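You operate a simulated robot arm through the tools that you are given. There is no shell and no other tool.

You are at the controls of a simulated robot arm. One attempt, no reset.

JOB
Start the compressor and set the line gauge to about 4 bar.
Fine: yellow tank lever shut first, red power lever on, blue lever open, then the black knob.

The check looks at the end state, three seconds after you hand in, the way a careful person would. Anything else that was tipped, shoved, dropped, spilled or broken makes it a failure.

ROBOT AND FRAMES
A 6-joint arm with a two-finger parallel gripper, fixed in place. Base frame: the origin is at the foot of the arm, x ahead of it, y to its left, z up. Lengths are in m, angles in degrees, forces in N, time in s.
Its first joint turns from -166.0 to 166.0 degrees. Payload 3.91 kg.
The TCP is the grasp point between the finger pads, 0.03 m short of the fingertips. In the tool frame z runs along the fingers and y along their closing line. The gripper opens to 0.11 m. The fingers are 0.02 m wide and 0.01 m thick; the gripper's body (0.048 by 0.112 m) begins 0.055 m behind the TCP.
Orientation is told as [roll, pitch, yaw] about the base's x, y, z axes, in that order, counted from this pose: with the fingers straight down and closing along the base's y, the tool's x points along the base's -x, its y along +y and its z along -z.

CONTROLS
- The arm moves only by the tool servo_tool. Its argument "deltas" is a list of rows, each an object of numbers (a shift or turn left out is 0, a gripper value left out holds the last): "x", "y", "z": the shift along the tool's x, y, z in units of 50 mm (1.0 is 50 mm); "ax", "ay", "az": the turn, a rotation vector about the tool's x, y, z in units of 6 degrees (1.0 is 6 degrees); "grip": the gripper command, from -1 (shut) to 1 (fully open), values between in proportion. In form: [{"x": .., "y": .., "z": .., "ax": .., "ay": .., "az": .., "grip": ..}, ...]. A call has 1 to 20 rows; each row shifts and turns the commanded pose from where the row before left it, along the tool's axes as they then stand. A call with a number of a shift or a turn outside -1 to 1 is refused whole. Rows are played at 5 a second. More than 0.05 m and 8.6 degrees between two rows, or a gripper value outside its range, and nothing of the call is played. Where a pose cannot be reached the arm comes as near as it can. A force on the tool above 90 N (or 10 N above the force at the start of the call, whichever is more), or a blocked arm, ends the call early, and 0.2 s more pass. The fingers move at their own pace (about 0.108 m/s each) and stop on an object; they squeeze with about 26 N. The grip force told is the motor's: it shows also when the fingers shut on nothing. Time passes only in rows, and 0.2 s behind the last, so rows that do not move let the fingers close. It gives the time, the measured TCP pose, the force on the tool (base axes), the opening and the grip force at its end, in the units of the frame above (readings bear some noise), with the torque about the TCP (base axes, N m) and any sound that the robot's microphone picked up.
- Cameras (640 x 400 px; columns grow to the right, rows downward): "scene" is fixed at [0.0608, -0.6521, 1.5614]; the picture's right is [0.58, -0.82, 0.00], its down [-0.49, -0.35, -0.80] and it looks along [0.65, 0.46, -0.60] (base axes); focal length 309 px, centre (320, 200). "wrist" rides on the gripper at [0.072, 0.017, -0.103] in the tool frame; the picture's right is [-0.23, 0.97, 0.00], its down [-0.76, -0.18, -0.62] and it looks along [-0.61, -0.14, 0.78] (tool axes); focal length 222 px, centre (320, 200). There is no depth. A picture from a camera that has moved, and an enlarged one, comes with that camera's place and axes in the base frame and with its lens. The place of the scene camera against the robot may be out by one fixed shift of up to 0.018 m in any direction.
- snapshot(camera): a new picture of that camera. No time passes.
- close_up(camera, box): a new picture of the part [left, top, right, bottom] of that camera's present view, enlarged. No time passes.
- hand_in(): hands the job in; it is judged then, once.

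Nothing tells you positions but the pictures and the camera data. Unless the task says otherwise, let go and move clear before handing in.

The tools are called after "Request:" as a command line: name --argument value ..., lists and objects as JSON in quotes. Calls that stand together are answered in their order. servo_tool: Moves the arm, as the interface text tells. Its arguments: {"type":"object","properties":{"deltas":{"type":"array","items":{"type":"object","properties":{"x":{"type":"number"},"y":{"type":"number"},"z":{"type":"number"},"ax":{"type":"number"},"ay":{"type":"number"},"az":{"type":"number"},"grip":{"type":"number"}}}}},"required":["deltas"]} The other tools are called the same way: snapshot (camera) takes a picture; close_up (camera, box) takes an enlarged picture of a part of a camera's view; hand_in () hands the job in.

At the start:

```text
time: 0.0
eef_pos: [0.6813, -0.1239, 1.1853]
orientation: [0.0, 0.0, 0.0]
force: [0.1, 0.5, -0.4]
ft_torque: [0.01, -0.04, -0.02]
finger_gap: 0.11
grip_force: 0.1
```

scene: 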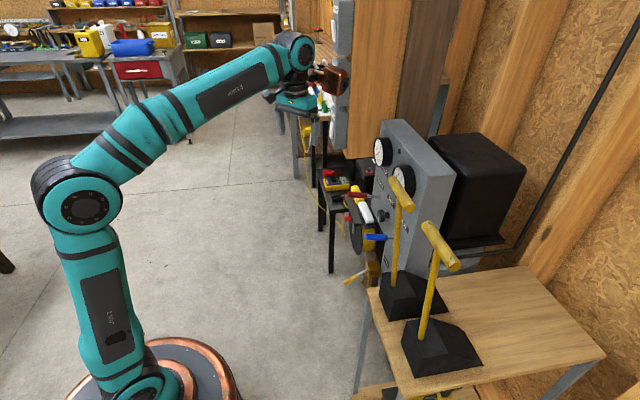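
wrist: 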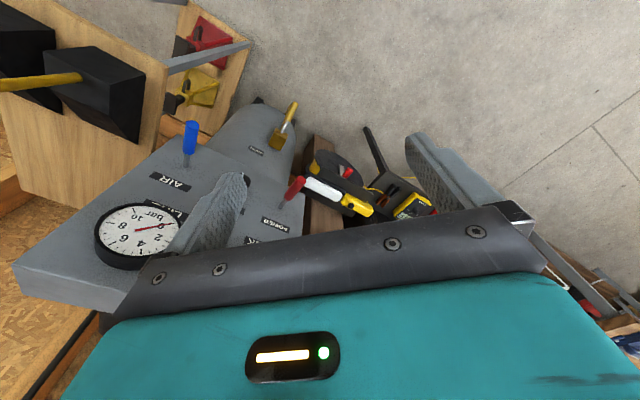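

I see a grey compressor panel with gauges, red, blue and yellow levers, and a black knob, next to a table with two brooms or dustpans. I'll look closer before moving.

Request:
close_up --camera "scene" --box '[320, 110, 480, 300]'

Request:
close_up --camera "scene" --box '[330, 170, 430, 290]'

Request:
close_up --camera "wrist" --box '[80, 80, 400, 280]'

```text
2.11 times, centred on (400, 205) of scene
camera zoom: at [0.0608, -0.6521, 1.5614], right [0.58, -0.82, 0.0], down [-0.49, -0.35, -0.8], along [0.65, 0.46, -0.6], focal length 651 px, centre (152, 190)
```

zoom: 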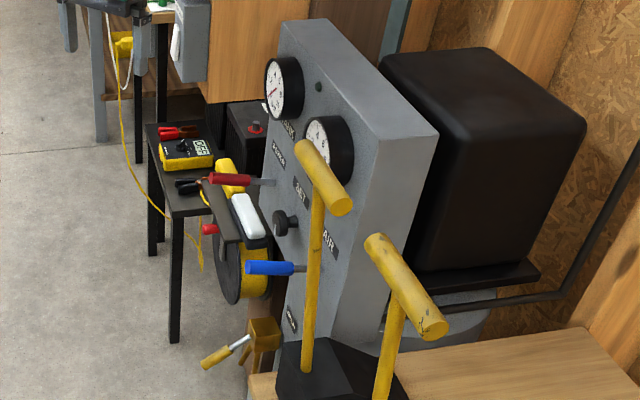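

```text
3.33 times, centred on (380, 230) of scene
camera zoom: at [0.0608, -0.6521, 1.5614], right [0.58, -0.82, 0.0], down [-0.49, -0.35, -0.8], along [0.65, 0.46, -0.6], focal length 1031 px, centre (120, 100)
```

zoom: 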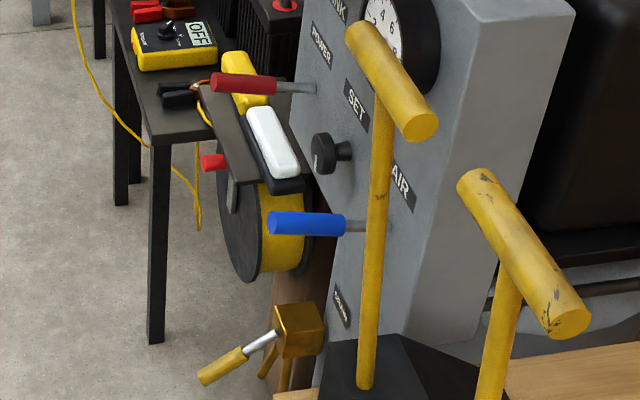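

```text
2.00 times, centred on (240, 180) of wrist
camera zoom: at [0.6081, -0.1086, 1.2888], right [0.23, 0.97, 0.0], down [0.76, -0.18, 0.62], along [0.61, -0.14, -0.78], focal length 444 px, centre (480, 240)
```

zoom: 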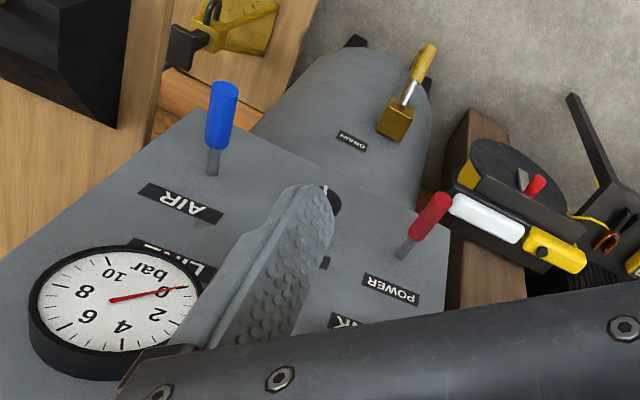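

The panel seems to sit near (0.87, -0.38, 0.9) and face roughly (-0.7, +0.7). Red is on its +y side, blue on its -y side, and the yellow drain lever is low on the tank. I'll bring the wrist camera around to look at the panel head-on from a safe distance.

Request:
servo_tool --deltas '[{"x": 0.28, "z": 0.7}, {"x": 0.28, "z": 0.7}, {"x": 0.28, "z": 0.7}, {"x": 0.28, "z": 0.7}, {"x": 0.28, "z": 0.7}, {"az": 0.94}, {"az": 0.94}, {"az": 0.94}, {"az": 0.94}, {"az": 0.94}, {"az": 0.94}, {"az": 0.94}, {"az": 0.94}]'

Request:
snapshot --camera "wrist"

Request:
snapshot --camera "scene"

```text
time: 2.8
eef_pos: [0.6113, -0.1253, 1.0098]
orientation: [-0.1, 0.0, -45.2]
force: [0.2, 0.4, -0.7]
ft_torque: [0.03, -0.01, -0.02]
finger_gap: 0.11
grip_force: 0.0
```

```text
taken
camera wrist: at [0.571, -0.062, 1.1134], right [0.85, 0.52, 0.0], down [0.41, -0.67, 0.62], along [0.33, -0.53, -0.78], focal length 222 px, centre (320, 200)
```

wrist: 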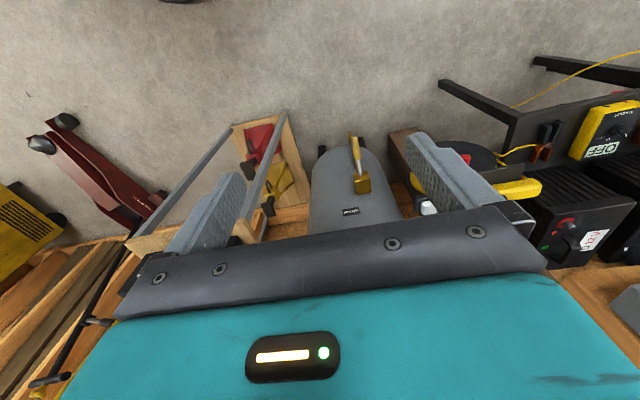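

```text
taken
```

scene: 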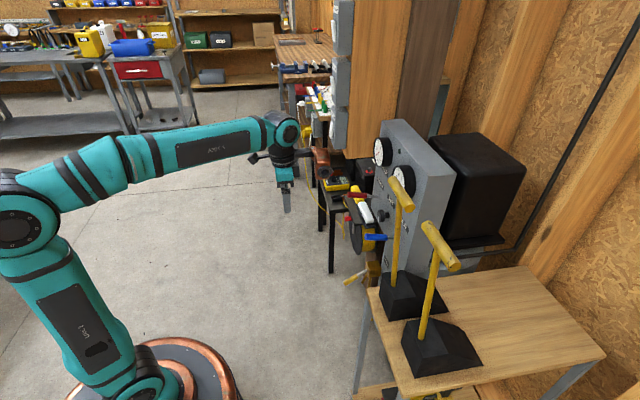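

The drain valve on the tank is now visible from above. I'll tilt the gripper forward so the camera looks at the panel face.

Request:
servo_tool --deltas '[{"ay": -1}, {"ay": -1}, {"ay": -1}, {"ay": -1}, {"ay": -1}, {"ay": -1}, {"ay": -1}]'

Request:
snapshot --camera "wrist"

Request:
snapshot --camera "scene"

```text
time: 4.4
eef_pos: [0.6121, -0.1238, 1.0112]
orientation: [0.1, -42.2, -45.1]
force: [-0.5, -0.9, -0.7]
ft_torque: [-0.02, -0.03, 0.03]
finger_gap: 0.11
grip_force: 0.0
```

```text
taken
camera wrist: at [0.5359, -0.0265, 1.0385], right [0.81, 0.57, 0.15], down [-0.02, -0.23, 0.97], along [0.59, -0.79, -0.17], focal length 222 px, centre (320, 200)
```

wrist: 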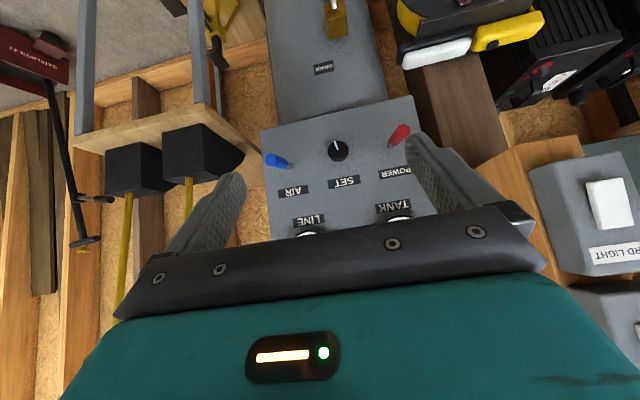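

```text
taken
```

scene: 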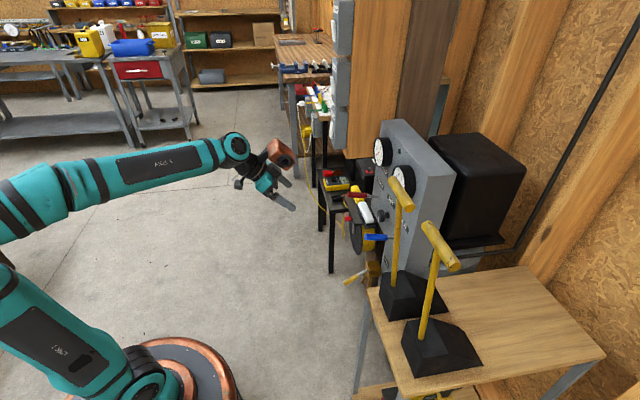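

The panel face is in view, upside down. I'll enlarge the levers, knob and drain valve.

Request:
close_up --camera "wrist" --box '[240, 110, 440, 235]'

Request:
close_up --camera "wrist" --box '[280, 0, 400, 75]'

Request:
close_up --camera "scene" --box '[335, 250, 395, 290]'

Request:
close_up --camera "scene" --box '[340, 180, 420, 250]'

```text
3.20 times, centred on (340, 172) of wrist
camera zoom: at [0.5359, -0.0265, 1.0385], right [0.81, 0.57, 0.15], down [-0.02, -0.23, 0.97], along [0.59, -0.79, -0.17], focal length 711 px, centre (256, 288)
```

zoom: 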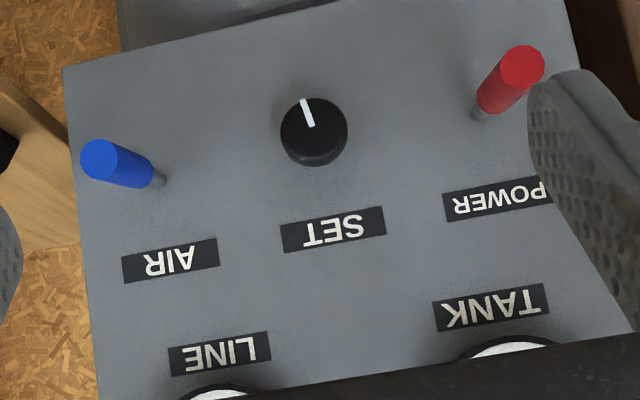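

```text
5.33 times, centred on (340, 38) of wrist
camera zoom: at [0.5359, -0.0265, 1.0385], right [0.81, 0.57, 0.15], down [-0.02, -0.23, 0.97], along [0.59, -0.79, -0.17], focal length 1185 px, centre (213, 1067)
```

zoom: 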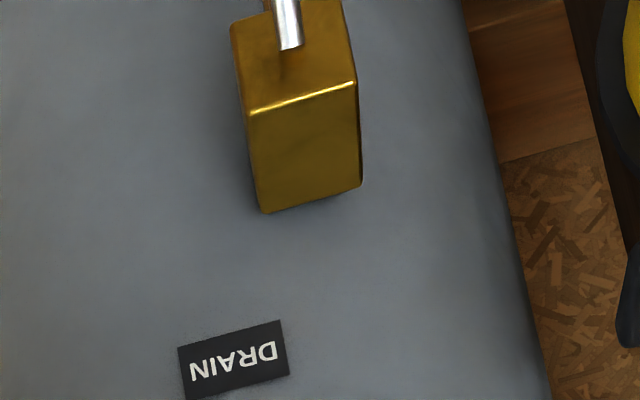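

```text
10.00 times, centred on (365, 270) of scene
camera zoom: at [0.0608, -0.6521, 1.5614], right [0.58, -0.82, 0.0], down [-0.49, -0.35, -0.8], along [0.65, 0.46, -0.6], focal length 3092 px, centre (-130, -500)
```

zoom: 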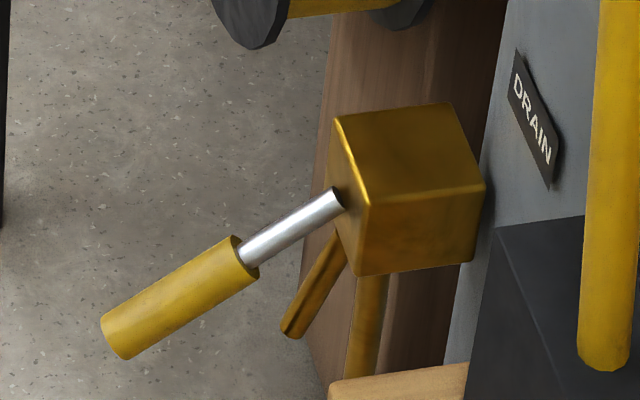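

```text
5.71 times, centred on (380, 215) of scene
camera zoom: at [0.0608, -0.6521, 1.5614], right [0.58, -0.82, 0.0], down [-0.49, -0.35, -0.8], along [0.65, 0.46, -0.6], focal length 1767 px, centre (-23, 114)
```

zoom: 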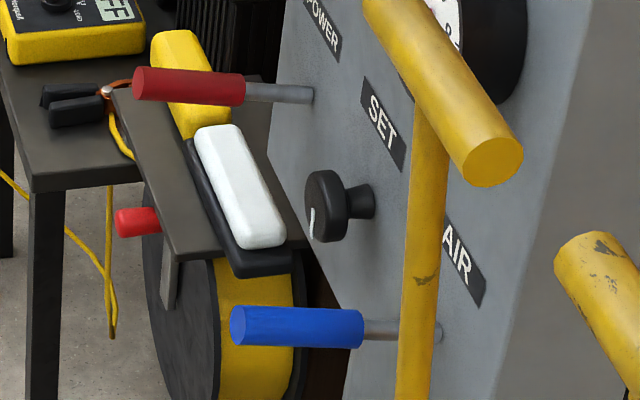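

Both panel levers stick out along the panel normal with a slight upward tilt. The yellow drain lever sticks out and down from its valve block. I'll lower the arm straight down in free space to see the drain valve properly.

Request:
servo_tool --deltas '[{"x": 0.67, "z": 0.74}, {"x": 0.67, "z": 0.74}, {"x": 0.67, "z": 0.74}, {"x": 0.67, "z": 0.74}, {"x": 0.67, "z": 0.74}, {"x": 0.67, "z": 0.74}]'

Request:
snapshot --camera "wrist"

Request:
snapshot --camera "scene"

```text
time: 5.8
eef_pos: [0.6117, -0.1227, 0.7122]
orientation: [0.0, -42.0, -45.0]
force: [-0.3, -0.4, 0.0]
ft_torque: [0.02, 0.0, 0.01]
finger_gap: 0.11
grip_force: 0.0
```

```text
taken
camera wrist: at [0.5356, -0.0245, 0.7405], right [0.81, 0.57, 0.15], down [-0.02, -0.23, 0.97], along [0.59, -0.79, -0.17], focal length 222 px, centre (320, 200)
```

wrist: 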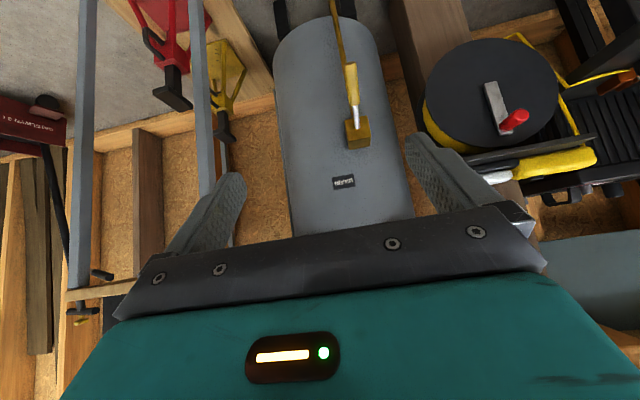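

```text
taken
```

scene: 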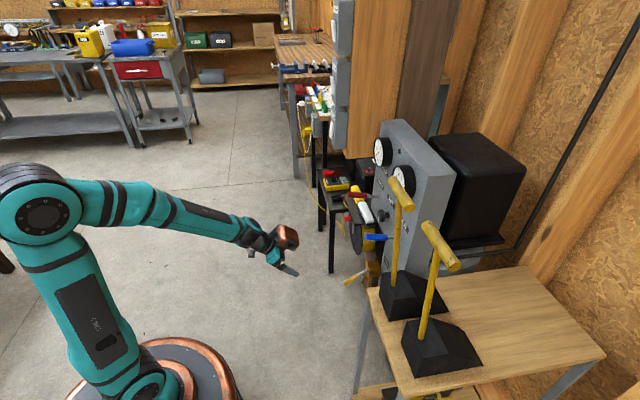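

Request:
close_up --camera "wrist" --box '[260, 0, 460, 200]'

Request:
close_up --camera "wrist" --box '[310, 40, 410, 160]'

```text
2.00 times, centred on (360, 100) of wrist
camera zoom: at [0.5356, -0.0245, 0.7405], right [0.81, 0.57, 0.15], down [-0.02, -0.23, 0.97], along [0.59, -0.79, -0.17], focal length 444 px, centre (240, 400)
```

zoom: 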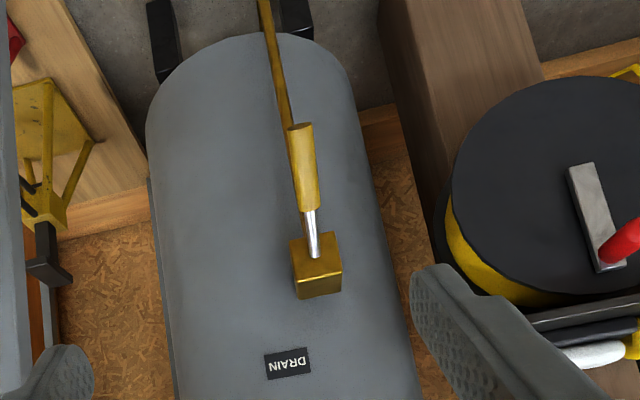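

```text
3.33 times, centred on (360, 100) of wrist
camera zoom: at [0.5356, -0.0245, 0.7405], right [0.81, 0.57, 0.15], down [-0.02, -0.23, 0.97], along [0.59, -0.79, -0.17], focal length 740 px, centre (187, 533)
```

zoom: 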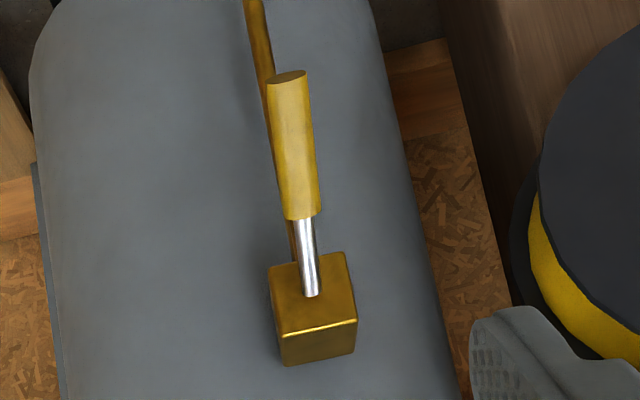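

The drain lever base is near (0.877, -0.312, 0.526) and its tip near (0.813, -0.245, 0.452), about 39° below the panel normal. The current tool tilt is square to that handle, so I'll close in along the tool axis and stop short to check alignment.

Request:
servo_tool --deltas '[{"x": -0.29, "y": 0.55}, {"x": -0.29, "y": 0.55}, {"z": 0.9}, {"z": 0.9}, {"z": 0.9}, {"z": 0.9}, {"z": 0.8}, {"z": 0.5}]'

Request:
snapshot --camera "wrist"

Request:
snapshot --camera "scene"

```text
time: 7.6
eef_pos: [0.7817, -0.2189, 0.5487]
orientation: [0.0, -42.0, -45.2]
force: [0.1, 0.4, 0.3]
ft_torque: [-0.01, 0.02, 0.01]
finger_gap: 0.1099
grip_force: 0.0
```

```text
taken
camera wrist: at [0.7053, -0.1201, 0.5765], right [0.81, 0.57, 0.15], down [-0.02, -0.23, 0.97], along [0.59, -0.79, -0.17], focal length 222 px, centre (320, 200)
```

wrist: 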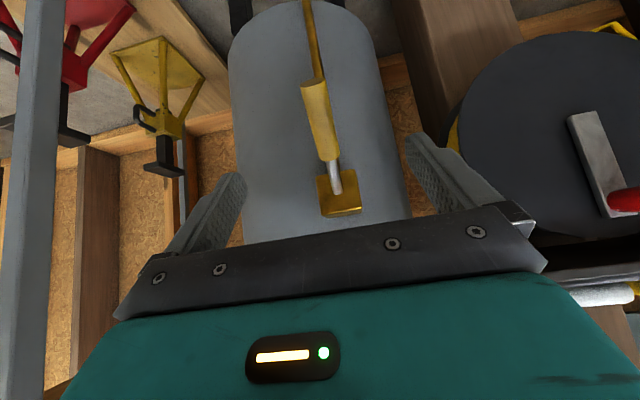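

```text
taken
```

scene: 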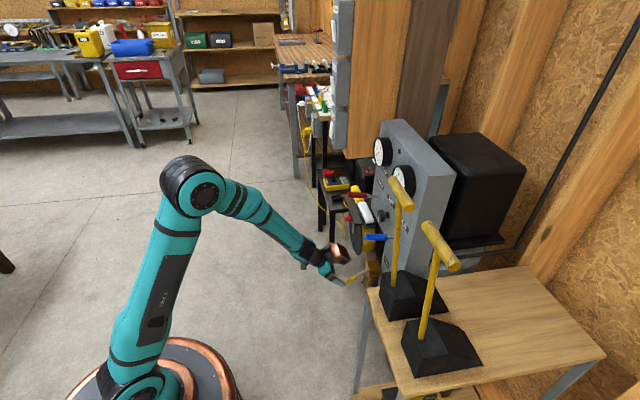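

Handle and gripper line up laterally (both at u ≈ 0.398). I'll advance 0.1 m along the tool axis onto the handle and close.

Request:
servo_tool --deltas '[{"z": 0.7}, {"z": 0.7}, {"z": 0.6}, {}]'

Request:
snapshot --camera "wrist"

Request:
close_up --camera "scene" --box '[310, 230, 410, 300]'

```text
time: 8.6
eef_pos: [0.8283, -0.267, 0.4728]
orientation: [0.1, -42.1, -45.0]
force: [-0.1, 0.7, 0.3]
ft_torque: [-0.03, 0.03, 0.0]
finger_gap: 0.1097
grip_force: 0.0
```

```text
taken
camera wrist: at [0.7517, -0.168, 0.5013], right [0.81, 0.57, 0.15], down [-0.02, -0.23, 0.97], along [0.59, -0.79, -0.17], focal length 222 px, centre (320, 200)
```

wrist: 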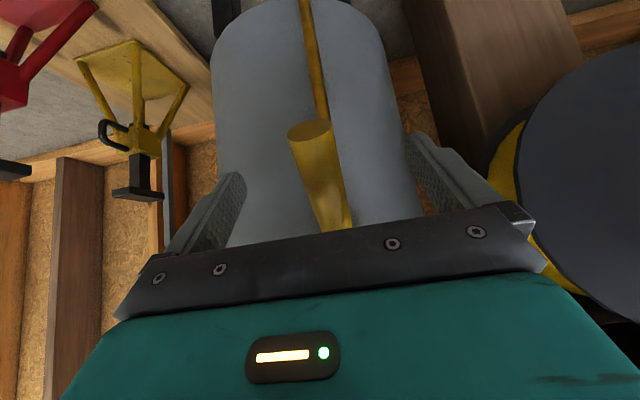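

```text
5.71 times, centred on (360, 265) of scene
camera zoom: at [0.0608, -0.6521, 1.5614], right [0.58, -0.82, 0.0], down [-0.49, -0.35, -0.8], along [0.65, 0.46, -0.6], focal length 1767 px, centre (91, -171)
```

zoom: 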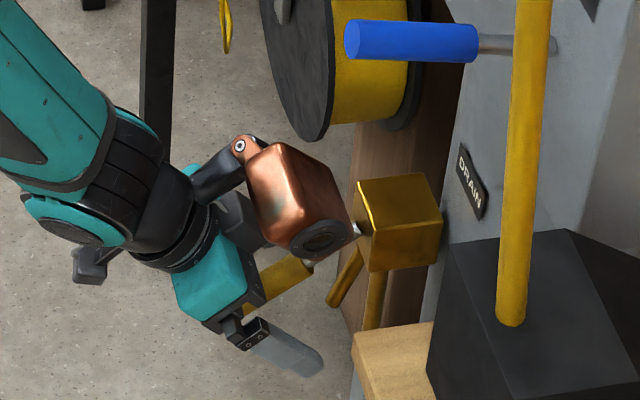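

The gripper straddles the yellow handle with no contact force. There is a copper-coloured box on the wrist's upper side, so I'll keep the tool tilt fixed. Closing on the handle now.

Request:
servo_tool --deltas '[{"grip": -1}, {"grip": -1}, {"grip": -1}, {"grip": -1}]'

Request:
snapshot --camera "wrist"

Request:
close_up --camera "scene" --box '[310, 230, 410, 300]'

```text
time: 9.6
eef_pos: [0.8296, -0.2635, 0.473]
orientation: [0.0, -42.0, -44.9]
force: [41.4, 35.1, -1.5]
ft_torque: [0.15, 0.14, -0.03]
finger_gap: 0.0216
grip_force: 44.9
```

```text
taken
camera wrist: at [0.7531, -0.1659, 0.5017], right [0.81, 0.57, 0.15], down [-0.02, -0.23, 0.97], along [0.59, -0.79, -0.17], focal length 222 px, centre (320, 200)
```

wrist: 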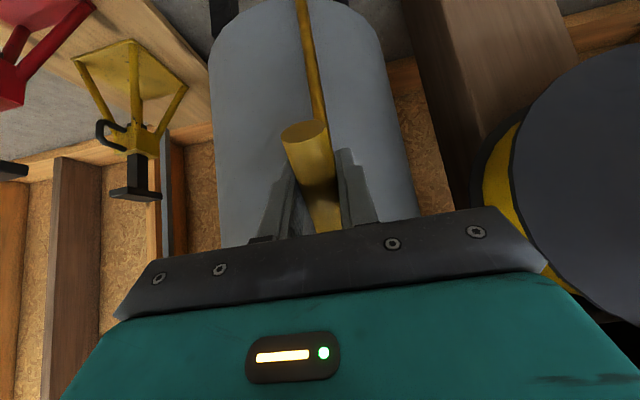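

```text
5.71 times, centred on (360, 265) of scene
camera zoom: at [0.0608, -0.6521, 1.5614], right [0.58, -0.82, 0.0], down [-0.49, -0.35, -0.8], along [0.65, 0.46, -0.6], focal length 1767 px, centre (91, -171)
```

zoom: 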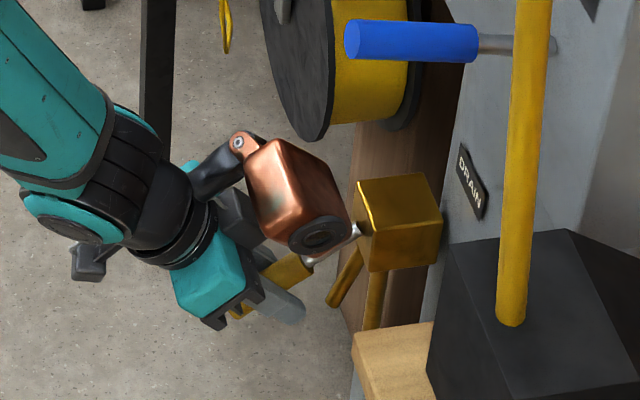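

The grip holds, but there is about 54 N sideways because I'm roughly 3.5 mm off centre. I'll shift along the closing line to relax it before lifting.

Request:
servo_tool --deltas '[{"y": 0.07}, {}]'

```text
time: 10.2
eef_pos: [0.8295, -0.2647, 0.4744]
orientation: [-0.2, -42.0, -45.2]
force: [19.5, 23.6, 3.8]
ft_torque: [-0.4, -0.31, 0.04]
finger_gap: 0.0214
grip_force: 45.1
```

Request:
servo_tool --deltas '[{"y": 0.08}, {}]'

```text
time: 10.8
eef_pos: [0.8297, -0.2647, 0.4733]
orientation: [-0.1, -42.0, -45.5]
force: [-43.6, -38.6, 10.8]
ft_torque: [-0.86, -0.54, 0.24]
finger_gap: 0.0214
grip_force: 44.9
```

Request:
servo_tool --deltas '[{"y": -0.05}, {}]'

```text
time: 11.4
eef_pos: [0.8286, -0.2634, 0.4733]
orientation: [0.0, -42.0, -45.3]
force: [-47.1, -63.6, 4.3]
ft_torque: [0.01, 0.26, 0.26]
finger_gap: 0.0213
grip_force: 44.5
```

The side force did not behave as expected, so I'll wait a moment and re-read it.

Request:
servo_tool --deltas '[{}, {}, {}]'

```text
time: 12.2
eef_pos: [0.8306, -0.2638, 0.473]
orientation: [-0.1, -42.0, -45.3]
force: [-51.9, -63.5, 1.5]
ft_torque: [0.08, 0.22, 0.19]
finger_gap: 0.0217
grip_force: 44.9
```

Request:
servo_tool --deltas '[{"y": -0.04}, {}, {}]'

```text
time: 13.0
eef_pos: [0.8292, -0.2623, 0.4732]
orientation: [0.0, -42.0, -45.1]
force: [-29.9, -51.7, -6.5]
ft_torque: [0.83, 0.8, 0.19]
finger_gap: 0.0216
grip_force: 45.3
```

The lateral force shows hysteresis. I'll open slightly, read the free pose, recentre and close again.

Request:
servo_tool --deltas '[{"grip": -0.2}, {"grip": -0.2}, {"grip": -0.2}]'

Request:
servo_tool --deltas '[{}]'

Request:
close_up --camera "wrist" --box '[220, 80, 420, 260]'

```text
time: 13.8
eef_pos: [0.8291, -0.2634, 0.4745]
orientation: [0.1, -42.1, -45.1]
force: [-0.6, -1.0, 0.0]
ft_torque: [-0.01, -0.01, 0.0]
finger_gap: 0.0439
grip_force: 0.0
```

```text
time: 14.2
eef_pos: [0.8287, -0.2628, 0.4734]
orientation: [0.1, -42.0, -45.1]
force: [0.7, 0.7, 0.0]
ft_torque: [0.01, 0.0, -0.02]
finger_gap: 0.0439
grip_force: 0.0
```

```text
2.22 times, centred on (320, 170) of wrist
camera zoom: at [0.7538, -0.1649, 0.5018], right [0.81, 0.57, 0.15], down [-0.02, -0.23, 0.97], along [0.59, -0.79, -0.17], focal length 494 px, centre (320, 267)
```

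zoom: 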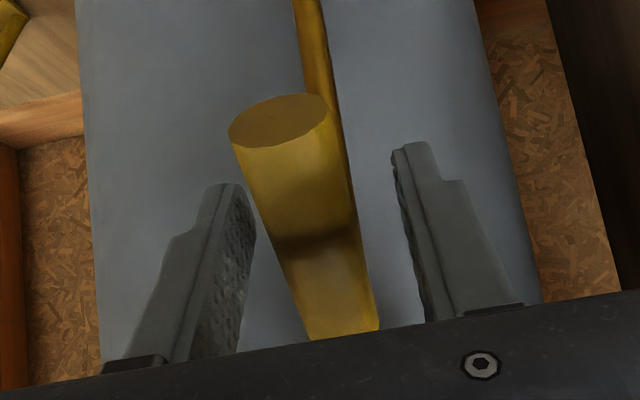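

Request:
servo_tool --deltas '[{"grip": -1}, {"grip": -1}, {"grip": -1}]'

Request:
servo_tool --deltas '[{}, {}]'

```text
time: 15.0
eef_pos: [0.8292, -0.263, 0.474]
orientation: [0.0, -42.0, -45.0]
force: [-4.3, -2.7, 0.4]
ft_torque: [-0.09, -0.09, 0.07]
finger_gap: 0.0214
grip_force: 45.4
```

```text
time: 15.6
eef_pos: [0.83, -0.2623, 0.4729]
orientation: [0.0, -42.0, -45.1]
force: [-6.2, -4.0, 0.5]
ft_torque: [-0.17, -0.1, 0.1]
finger_gap: 0.0212
grip_force: 44.8
```

Re-centred, with only about 7 N of residual force. I'll lift the lever slightly along its arc (mostly back along the tool axis) and watch the force.

Request:
servo_tool --deltas '[{"x": -0.01, "z": -0.1}, {}]'

Request:
servo_tool --deltas '[{"x": -0.01, "z": -0.1}, {}]'

```text
time: 16.2
eef_pos: [0.8263, -0.2626, 0.4769]
orientation: [0.0, -41.9, -45.1]
force: [0.3, -13.2, -13.6]
ft_torque: [0.75, 0.87, 0.06]
finger_gap: 0.0214
grip_force: 45.4
```

```text
time: 16.8
eef_pos: [0.8256, -0.2587, 0.4812]
orientation: [0.0, -42.1, -45.2]
force: [-2.7, -17.0, -12.4]
ft_torque: [0.84, 0.9, 0.08]
finger_gap: 0.0211
grip_force: 45.1
```

The lever is following its arc (about 86 mm radius) with modest force. Continuing.

Request:
servo_tool --deltas '[{"x": -0.044, "z": -0.184}, {"x": -0.056, "z": -0.14}, {"x": -0.056, "z": -0.14}, {}]'

Request:
close_up --camera "scene" --box '[310, 230, 410, 300]'

Request:
close_up --camera "wrist" --box '[220, 80, 420, 260]'

```text
time: 17.8
eef_pos: [0.8181, -0.2525, 0.5052]
orientation: [0.0, -41.9, -45.3]
force: [-32.8, -24.6, -16.1]
ft_torque: [0.55, 0.92, 0.01]
finger_gap: 0.0215
grip_force: 45.1
```

```text
5.71 times, centred on (360, 265) of scene
camera zoom: at [0.0608, -0.6521, 1.5614], right [0.58, -0.82, 0.0], down [-0.49, -0.35, -0.8], along [0.65, 0.46, -0.6], focal length 1767 px, centre (91, -171)
```

zoom: 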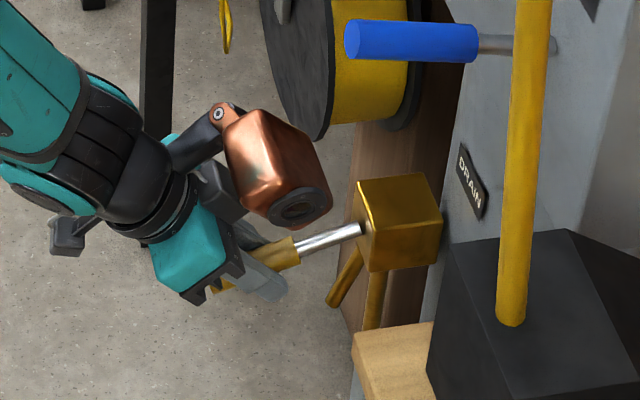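

```text
2.22 times, centred on (320, 170) of wrist
camera zoom: at [0.7427, -0.1541, 0.5328], right [0.81, 0.57, 0.15], down [-0.02, -0.23, 0.97], along [0.59, -0.79, -0.18], focal length 494 px, centre (320, 267)
```

zoom: 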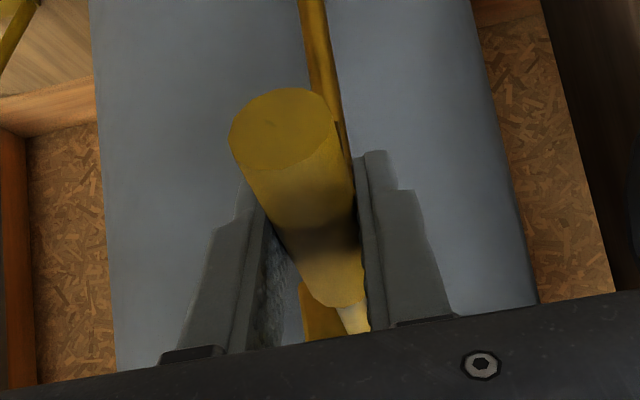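

The yellow lever is rising with the gripper. I'll keep following the arc to level and above, with a small sideways correction.

Request:
servo_tool --deltas '[{"x": -0.08, "z": -0.128, "y": -0.02}, {"x": -0.08, "z": -0.128}, {}]'

Request:
servo_tool --deltas '[{"x": -0.1, "z": -0.112}, {"x": -0.1, "z": -0.112}, {}]'

Request:
close_up --camera "scene" --box '[310, 230, 410, 300]'

```text
time: 18.6
eef_pos: [0.8163, -0.2516, 0.5189]
orientation: [0.0, -42.1, -45.2]
force: [-30.2, -27.9, -14.0]
ft_torque: [0.48, 1.03, -0.03]
finger_gap: 0.0216
grip_force: 44.4
```

```text
time: 19.4
eef_pos: [0.8167, -0.2496, 0.5335]
orientation: [0.0, -41.9, -45.1]
force: [-32.3, -30.0, -17.7]
ft_torque: [0.6, 1.32, -0.33]
finger_gap: 0.0215
grip_force: 45.0
```

```text
5.71 times, centred on (360, 265) of scene
camera zoom: at [0.0608, -0.6521, 1.5614], right [0.58, -0.82, 0.0], down [-0.49, -0.35, -0.8], along [0.65, 0.46, -0.6], focal length 1767 px, centre (91, -171)
```

zoom: 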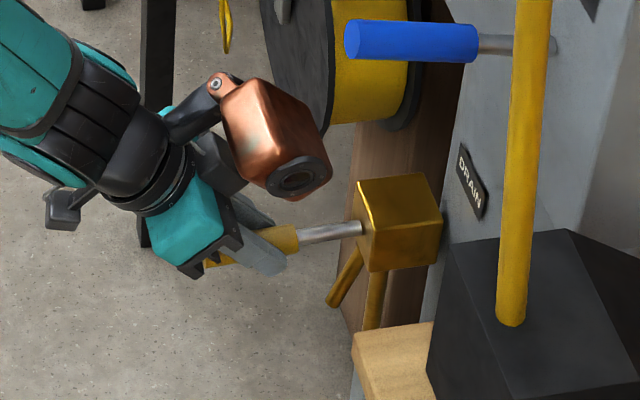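

Request:
servo_tool --deltas '[{"x": -0.119, "z": -0.094}, {}, {}]'

Request:
servo_tool --deltas '[{"x": -0.119, "z": -0.094}, {}, {}]'

Request:
close_up --camera "scene" --box '[310, 230, 410, 300]'

```text
time: 20.2
eef_pos: [0.8168, -0.2511, 0.5418]
orientation: [0.0, -42.0, -45.2]
force: [-44.0, -24.4, -15.1]
ft_torque: [0.57, 1.5, -0.51]
finger_gap: 0.0219
grip_force: 45.1
```

```text
time: 21.0
eef_pos: [0.8182, -0.2517, 0.5494]
orientation: [0.1, -42.0, -45.2]
force: [-37.8, -27.0, -11.6]
ft_torque: [0.26, 1.33, -0.46]
finger_gap: 0.0216
grip_force: 45.4
```

```text
5.71 times, centred on (360, 265) of scene
camera zoom: at [0.0608, -0.6521, 1.5614], right [0.58, -0.82, 0.0], down [-0.49, -0.35, -0.8], along [0.65, 0.46, -0.6], focal length 1767 px, centre (91, -171)
```

zoom: 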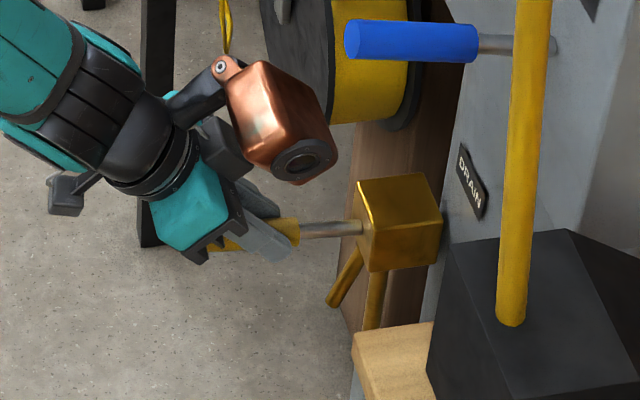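

It's at about +15° and still moving freely, with no end stop yet. Continuing upward until it reaches its stop.

Request:
servo_tool --deltas '[{"x": -0.133, "z": -0.07, "y": -0.02}, {"x": -0.133, "z": -0.07, "y": -0.02}, {}, {}]'

Request:
servo_tool --deltas '[{"x": -0.143, "z": -0.047}, {}, {}]'

Request:
close_up --camera "scene" --box '[310, 230, 410, 300]'

```text
time: 22.0
eef_pos: [0.8208, -0.2555, 0.5624]
orientation: [0.0, -41.8, -44.9]
force: [-22.3, -5.2, -29.3]
ft_torque: [0.23, 0.74, -0.27]
finger_gap: 0.0215
grip_force: 45.1
```

```text
time: 22.8
eef_pos: [0.8245, -0.257, 0.5702]
orientation: [0.1, -42.1, -45.2]
force: [-0.1, 0.0, 0.3]
ft_torque: [0.02, 0.02, -0.05]
finger_gap: 0.0001
grip_force: 38.0
```

```text
5.71 times, centred on (360, 265) of scene
camera zoom: at [0.0608, -0.6521, 1.5614], right [0.58, -0.82, 0.0], down [-0.49, -0.35, -0.8], along [0.65, 0.46, -0.6], focal length 1767 px, centre (91, -171)
```

zoom: 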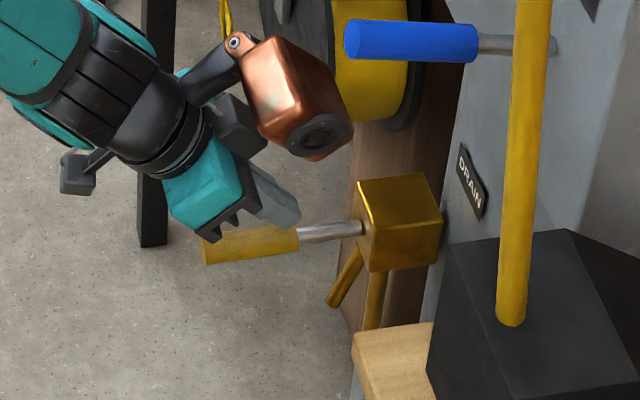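

The fingers slipped off the handle, and the lever now sits roughly horizontal. It had seemingly reached its upper stop. I'll back off and look at it.

Request:
servo_tool --deltas '[{"z": -0.8, "grip": -1}, {"z": -0.8, "grip": -1}, {"z": -0.6, "grip": 1}, {"grip": 1}]'

Request:
snapshot --camera "wrist"

Request:
close_up --camera "scene" --box '[335, 250, 395, 290]'

```text
time: 23.8
eef_pos: [0.7711, -0.207, 0.65]
orientation: [0.0, -42.0, -45.1]
force: [0.0, 0.2, -0.2]
ft_torque: [0.03, -0.03, 0.03]
finger_gap: 0.1098
grip_force: 0.1
```

```text
taken
camera wrist: at [0.6951, -0.1094, 0.6792], right [0.81, 0.57, 0.15], down [-0.02, -0.23, 0.97], along [0.59, -0.79, -0.17], focal length 222 px, centre (320, 200)
```

wrist: 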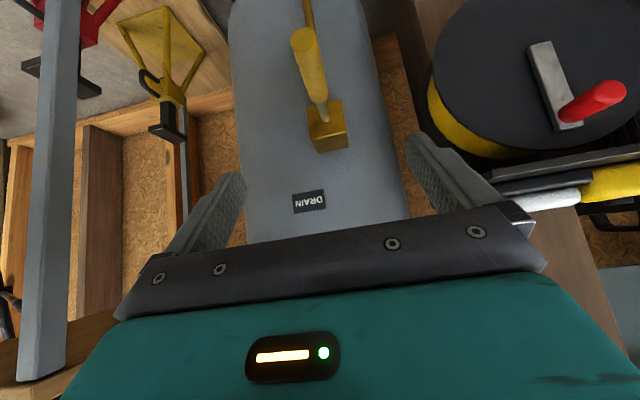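

```text
10.00 times, centred on (365, 270) of scene
camera zoom: at [0.0608, -0.6521, 1.5614], right [0.58, -0.82, 0.0], down [-0.49, -0.35, -0.8], along [0.65, 0.46, -0.6], focal length 3092 px, centre (-130, -500)
```

zoom: 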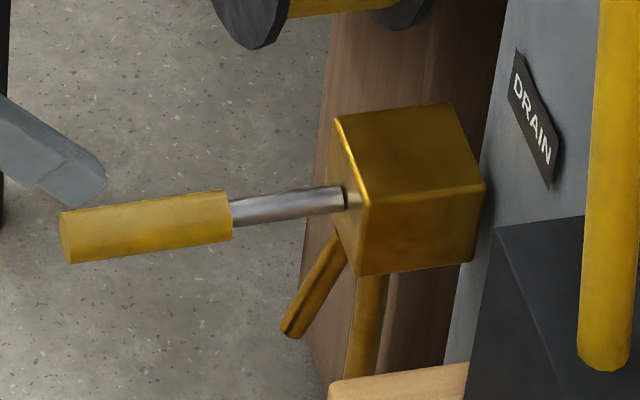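

The lever now sits about 2° below horizontal. It likely hit its upper stop and the fingers slid off the top, nudging it down a little. I'll grip it again at its new position and bring it up to the stop, watching force this time.

Request:
servo_tool --deltas '[{"x": 0.764}, {"z": 0.9}, {"z": 0.9}, {"z": 0.93}, {}]'

Request:
close_up --camera "wrist" --box '[220, 80, 420, 260]'

Request:
close_up --camera "scene" --box '[310, 230, 410, 300]'

```text
time: 25.0
eef_pos: [0.8161, -0.2507, 0.525]
orientation: [-0.1, -41.9, -45.1]
force: [-0.1, -0.6, -0.7]
ft_torque: [-0.01, 0.01, 0.01]
finger_gap: 0.11
grip_force: 0.0
```

```text
2.22 times, centred on (320, 170) of wrist
camera zoom: at [0.7402, -0.1524, 0.5523], right [0.81, 0.57, 0.15], down [-0.02, -0.23, 0.97], along [0.59, -0.79, -0.17], focal length 494 px, centre (320, 267)
```

zoom: 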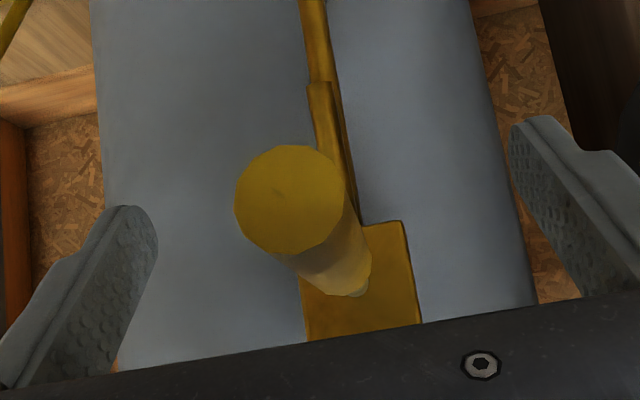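

```text
5.71 times, centred on (360, 265) of scene
camera zoom: at [0.0608, -0.6521, 1.5614], right [0.58, -0.82, 0.0], down [-0.49, -0.35, -0.8], along [0.65, 0.46, -0.6], focal length 1767 px, centre (91, -171)
```

zoom: 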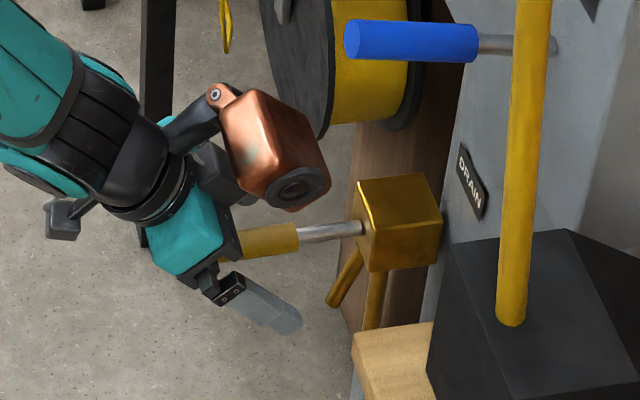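

Request:
servo_tool --deltas '[{"grip": -1}, {"grip": -1}, {"grip": -1}, {"grip": -1}]'

```text
time: 26.0
eef_pos: [0.8156, -0.251, 0.5256]
orientation: [0.0, -42.0, -45.1]
force: [1.5, -0.3, -0.9]
ft_torque: [0.03, -0.01, 0.12]
finger_gap: 0.0218
grip_force: 44.9
```

Request:
servo_tool --deltas '[{"x": -0.067, "z": -0.075}, {}]'

Request:
servo_tool --deltas '[{"x": -0.067, "z": -0.075}, {}]'

Request:
servo_tool --deltas '[{"x": -0.067, "z": -0.065}, {}]'

Request:
close_up --camera "scene" --box '[335, 250, 395, 290]'

```text
time: 26.6
eef_pos: [0.8145, -0.2498, 0.5286]
orientation: [0.1, -41.9, -45.2]
force: [8.0, 0.8, -16.0]
ft_torque: [0.85, 0.86, 0.09]
finger_gap: 0.022
grip_force: 45.0
```

```text
time: 27.2
eef_pos: [0.8159, -0.2506, 0.5334]
orientation: [0.0, -42.0, -45.1]
force: [5.2, 8.3, -16.0]
ft_torque: [0.86, 0.88, 0.12]
finger_gap: 0.0218
grip_force: 45.2
```

```text
time: 27.8
eef_pos: [0.8174, -0.2499, 0.5388]
orientation: [0.1, -42.0, -45.2]
force: [0.4, 13.4, -14.2]
ft_torque: [0.91, 0.86, 0.14]
finger_gap: 0.0215
grip_force: 44.6
```

```text
10.00 times, centred on (365, 270) of scene
camera zoom: at [0.0608, -0.6521, 1.5614], right [0.58, -0.82, 0.0], down [-0.49, -0.35, -0.8], along [0.65, 0.46, -0.6], focal length 3092 px, centre (-130, -500)
```

zoom: 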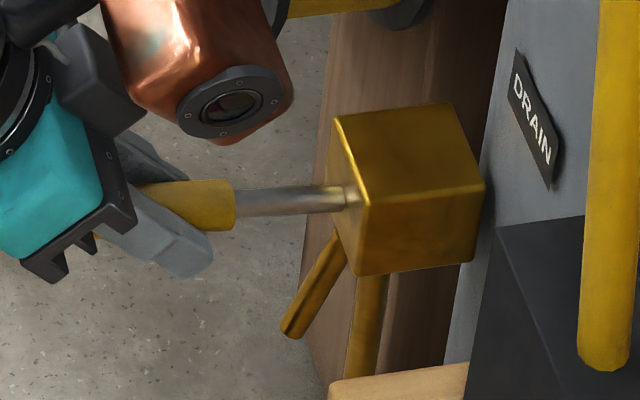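

The lever is still moving up with steady 15 N friction. Continuing in small steps.

Request:
servo_tool --deltas '[{"x": -0.07, "z": -0.06}, {}]'

Request:
servo_tool --deltas '[{"x": -0.07, "z": -0.055}, {}]'

Request:
servo_tool --deltas '[{"x": -0.072, "z": -0.05}, {}]'

Request:
close_up --camera "scene" --box '[335, 250, 395, 290]'

```text
time: 28.4
eef_pos: [0.8179, -0.2511, 0.5431]
orientation: [-0.1, -42.1, -45.1]
force: [1.6, 17.3, -13.5]
ft_torque: [0.88, 0.78, 0.13]
finger_gap: 0.0218
grip_force: 45.8
```

```text
time: 29.0
eef_pos: [0.8183, -0.2521, 0.5481]
orientation: [0.0, -41.9, -45.1]
force: [5.0, 20.9, -12.8]
ft_torque: [0.91, 0.72, 0.14]
finger_gap: 0.0217
grip_force: 44.9
```

```text
time: 29.6
eef_pos: [0.82, -0.2527, 0.551]
orientation: [-0.1, -42.0, -45.0]
force: [11.6, 23.2, -31.1]
ft_torque: [0.27, 0.07, 0.26]
finger_gap: 0.0217
grip_force: 45.4
```

```text
10.00 times, centred on (365, 270) of scene
camera zoom: at [0.0608, -0.6521, 1.5614], right [0.58, -0.82, 0.0], down [-0.49, -0.35, -0.8], along [0.65, 0.46, -0.6], focal length 3092 px, centre (-130, -500)
```

zoom: 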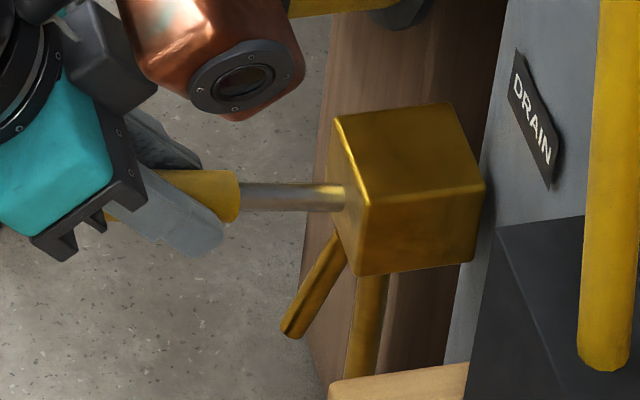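

Force jumped to -31 N, and the lever angle now matches the red and blue levers' upper stop. It is at its upper (shut) stop. Releasing and backing off.

Request:
servo_tool --deltas '[{"grip": 1}, {"grip": 1}, {"grip": 1}, {"grip": 1}]'

Request:
close_up --camera "scene" --box '[335, 250, 395, 290]'

Request:
close_up --camera "wrist" --box '[220, 80, 420, 260]'

```text
time: 30.6
eef_pos: [0.8182, -0.2538, 0.552]
orientation: [0.0, -42.0, -45.0]
force: [0.2, 0.2, -0.3]
ft_torque: [0.01, 0.01, 0.01]
finger_gap: 0.1099
grip_force: 0.1
```

```text
10.00 times, centred on (365, 270) of scene
camera zoom: at [0.0608, -0.6521, 1.5614], right [0.58, -0.82, 0.0], down [-0.49, -0.35, -0.8], along [0.65, 0.46, -0.6], focal length 3092 px, centre (-130, -500)
```

zoom: 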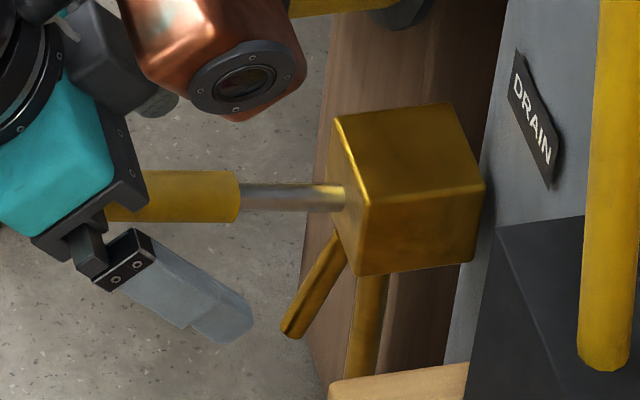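

```text
2.22 times, centred on (320, 170) of wrist
camera zoom: at [0.7419, -0.1559, 0.5808], right [0.81, 0.57, 0.15], down [-0.02, -0.23, 0.97], along [0.59, -0.79, -0.17], focal length 494 px, centre (320, 267)
```

zoom: 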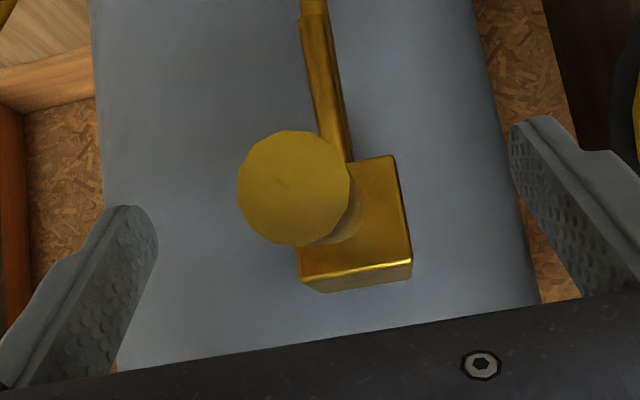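

The yellow lever is holding at its upper stop. Next is the red power lever: base about (0.939, -0.290, 0.867), at +10°, and it should travel down to on. I'll retract, tilt the tool to about 65° so the copper box clears the panel, and move in front of it.

Request:
servo_tool --deltas '[{"z": -0.9, "grip": 1}, {"z": -0.9}, {"z": -0.9}, {"z": -0.3}, {"ay": -0.96, "grip": 0.1}, {"ay": -0.96}, {"ay": -0.96}, {"ay": -0.96}, {"x": -0.71, "z": -0.544, "y": 0.2}, {"x": -0.71, "z": -0.544, "y": 0.2}, {"x": -0.71, "z": -0.544, "y": 0.2}, {"x": -0.71, "z": -0.544, "y": 0.2}, {"x": -0.71, "z": -0.544, "y": 0.2}, {"x": -0.71, "z": -0.544, "y": 0.2}, {}]'

Request:
snapshot --camera "wrist"

Request:
snapshot --camera "scene"

```text
time: 33.8
eef_pos: [0.7513, -0.0994, 0.9271]
orientation: [0.1, -65.2, -45.1]
force: [0.5, -0.9, -0.6]
ft_torque: [0.01, 0.01, 0.01]
finger_gap: 0.0605
grip_force: 0.1
```

```text
taken
camera wrist: at [0.6736, 0.0008, 0.9046], right [0.76, 0.62, 0.21], down [-0.3, 0.05, 0.95], along [0.58, -0.78, 0.22], focal length 222 px, centre (320, 200)
```

wrist: 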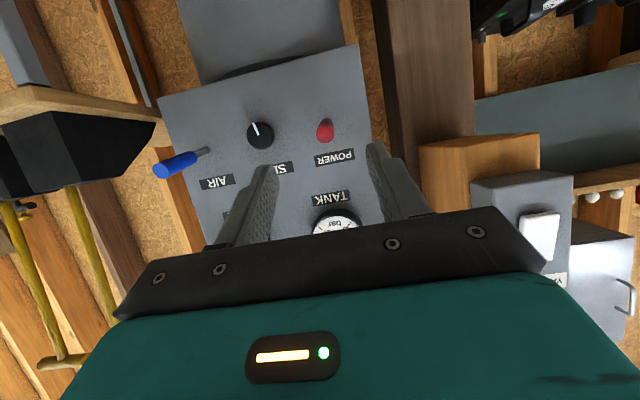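

```text
taken
```

scene: 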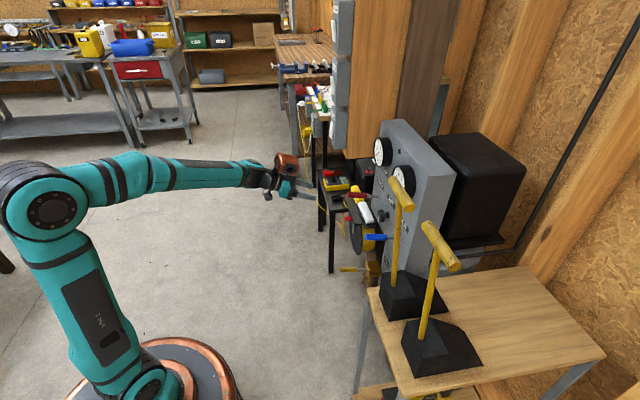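

Request:
close_up --camera "wrist" --box '[220, 90, 420, 240]'

Request:
close_up --camera "scene" --box '[335, 250, 395, 290]'

```text
2.67 times, centred on (320, 165) of wrist
camera zoom: at [0.6736, 0.0008, 0.9046], right [0.76, 0.62, 0.21], down [-0.3, 0.05, 0.95], along [0.58, -0.78, 0.22], focal length 592 px, centre (320, 293)
```

zoom: 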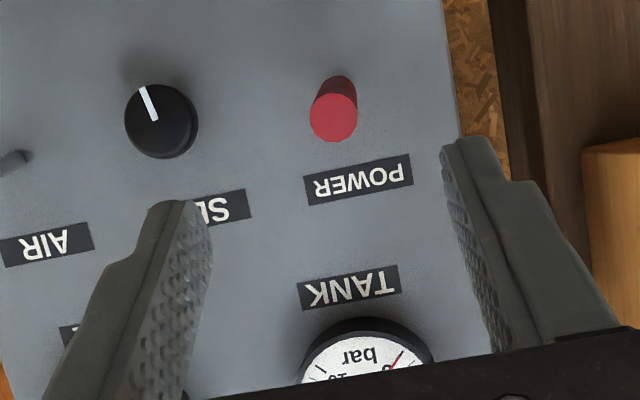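

```text
10.00 times, centred on (365, 270) of scene
camera zoom: at [0.0608, -0.6521, 1.5614], right [0.58, -0.82, 0.0], down [-0.49, -0.35, -0.8], along [0.65, 0.46, -0.6], focal length 3092 px, centre (-130, -500)
```

zoom: 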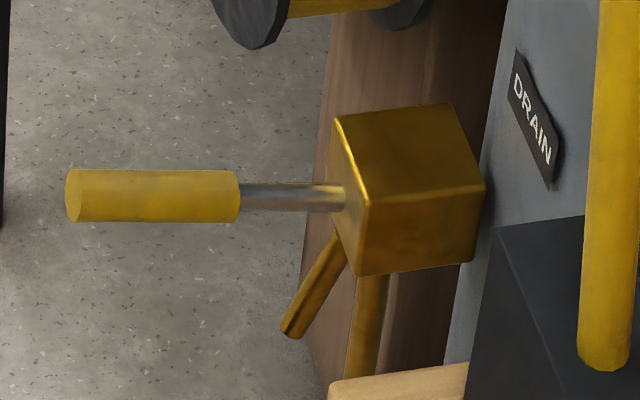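

The red tip triangulates to (0.858, -0.208, 0.891), as I estimated. I'll align and slide the half-open gripper over the handle.

Request:
servo_tool --deltas '[{"x": -0.77, "y": -0.03}, {"z": 0.93}, {"z": 0.93}, {"z": 0.93}, {"z": 0.9}, {}]'

Request:
close_up --camera "wrist" --box '[220, 60, 420, 240]'

Request:
close_up --camera "scene" --box '[320, 150, 430, 250]'

```text
time: 35.2
eef_pos: [0.8763, -0.2305, 0.8816]
orientation: [0.1, -65.1, -45.1]
force: [1.4, 0.1, -0.3]
ft_torque: [-0.01, -0.02, -0.01]
finger_gap: 0.0606
grip_force: 0.0
```

```text
2.22 times, centred on (320, 150) of wrist
camera zoom: at [0.7992, -0.1317, 0.8597], right [0.76, 0.62, 0.21], down [-0.3, 0.05, 0.95], along [0.58, -0.78, 0.22], focal length 494 px, centre (320, 311)
```

zoom: 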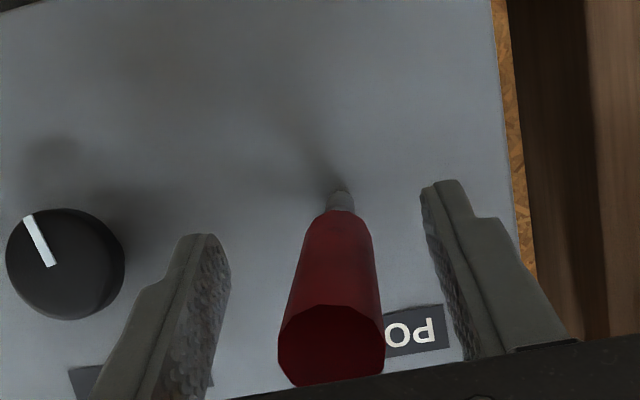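

```text
4.00 times, centred on (375, 200) of scene
camera zoom: at [0.0608, -0.6521, 1.5614], right [0.58, -0.82, 0.0], down [-0.49, -0.35, -0.8], along [0.65, 0.46, -0.6], focal length 1237 px, centre (100, 200)
```

zoom: 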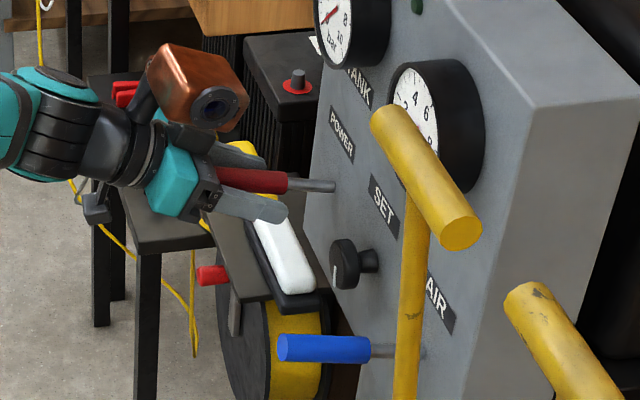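

The red handle is centred between the fingers. Closing.

Request:
servo_tool --deltas '[{"grip": -1}, {"grip": -1}, {"grip": -1}]'

```text
time: 36.0
eef_pos: [0.8783, -0.2265, 0.8824]
orientation: [-0.1, -65.1, -44.8]
force: [47.7, 31.3, 2.5]
ft_torque: [-0.45, -0.23, -0.91]
finger_gap: 0.0219
grip_force: 44.8
```

Off centre by a few millimetres (56 N sideways). I'll open, shift and re-close.

Request:
servo_tool --deltas '[{"grip": -0.2}, {"grip": -0.2, "y": 0.06}, {"grip": -0.2}, {"grip": -1}, {"grip": -1}, {"grip": -1}]'

```text
time: 37.4
eef_pos: [0.8786, -0.2281, 0.8824]
orientation: [0.1, -65.0, -45.1]
force: [4.1, 3.4, 0.1]
ft_torque: [-0.01, -0.15, 0.6]
finger_gap: 0.0218
grip_force: 44.8
```

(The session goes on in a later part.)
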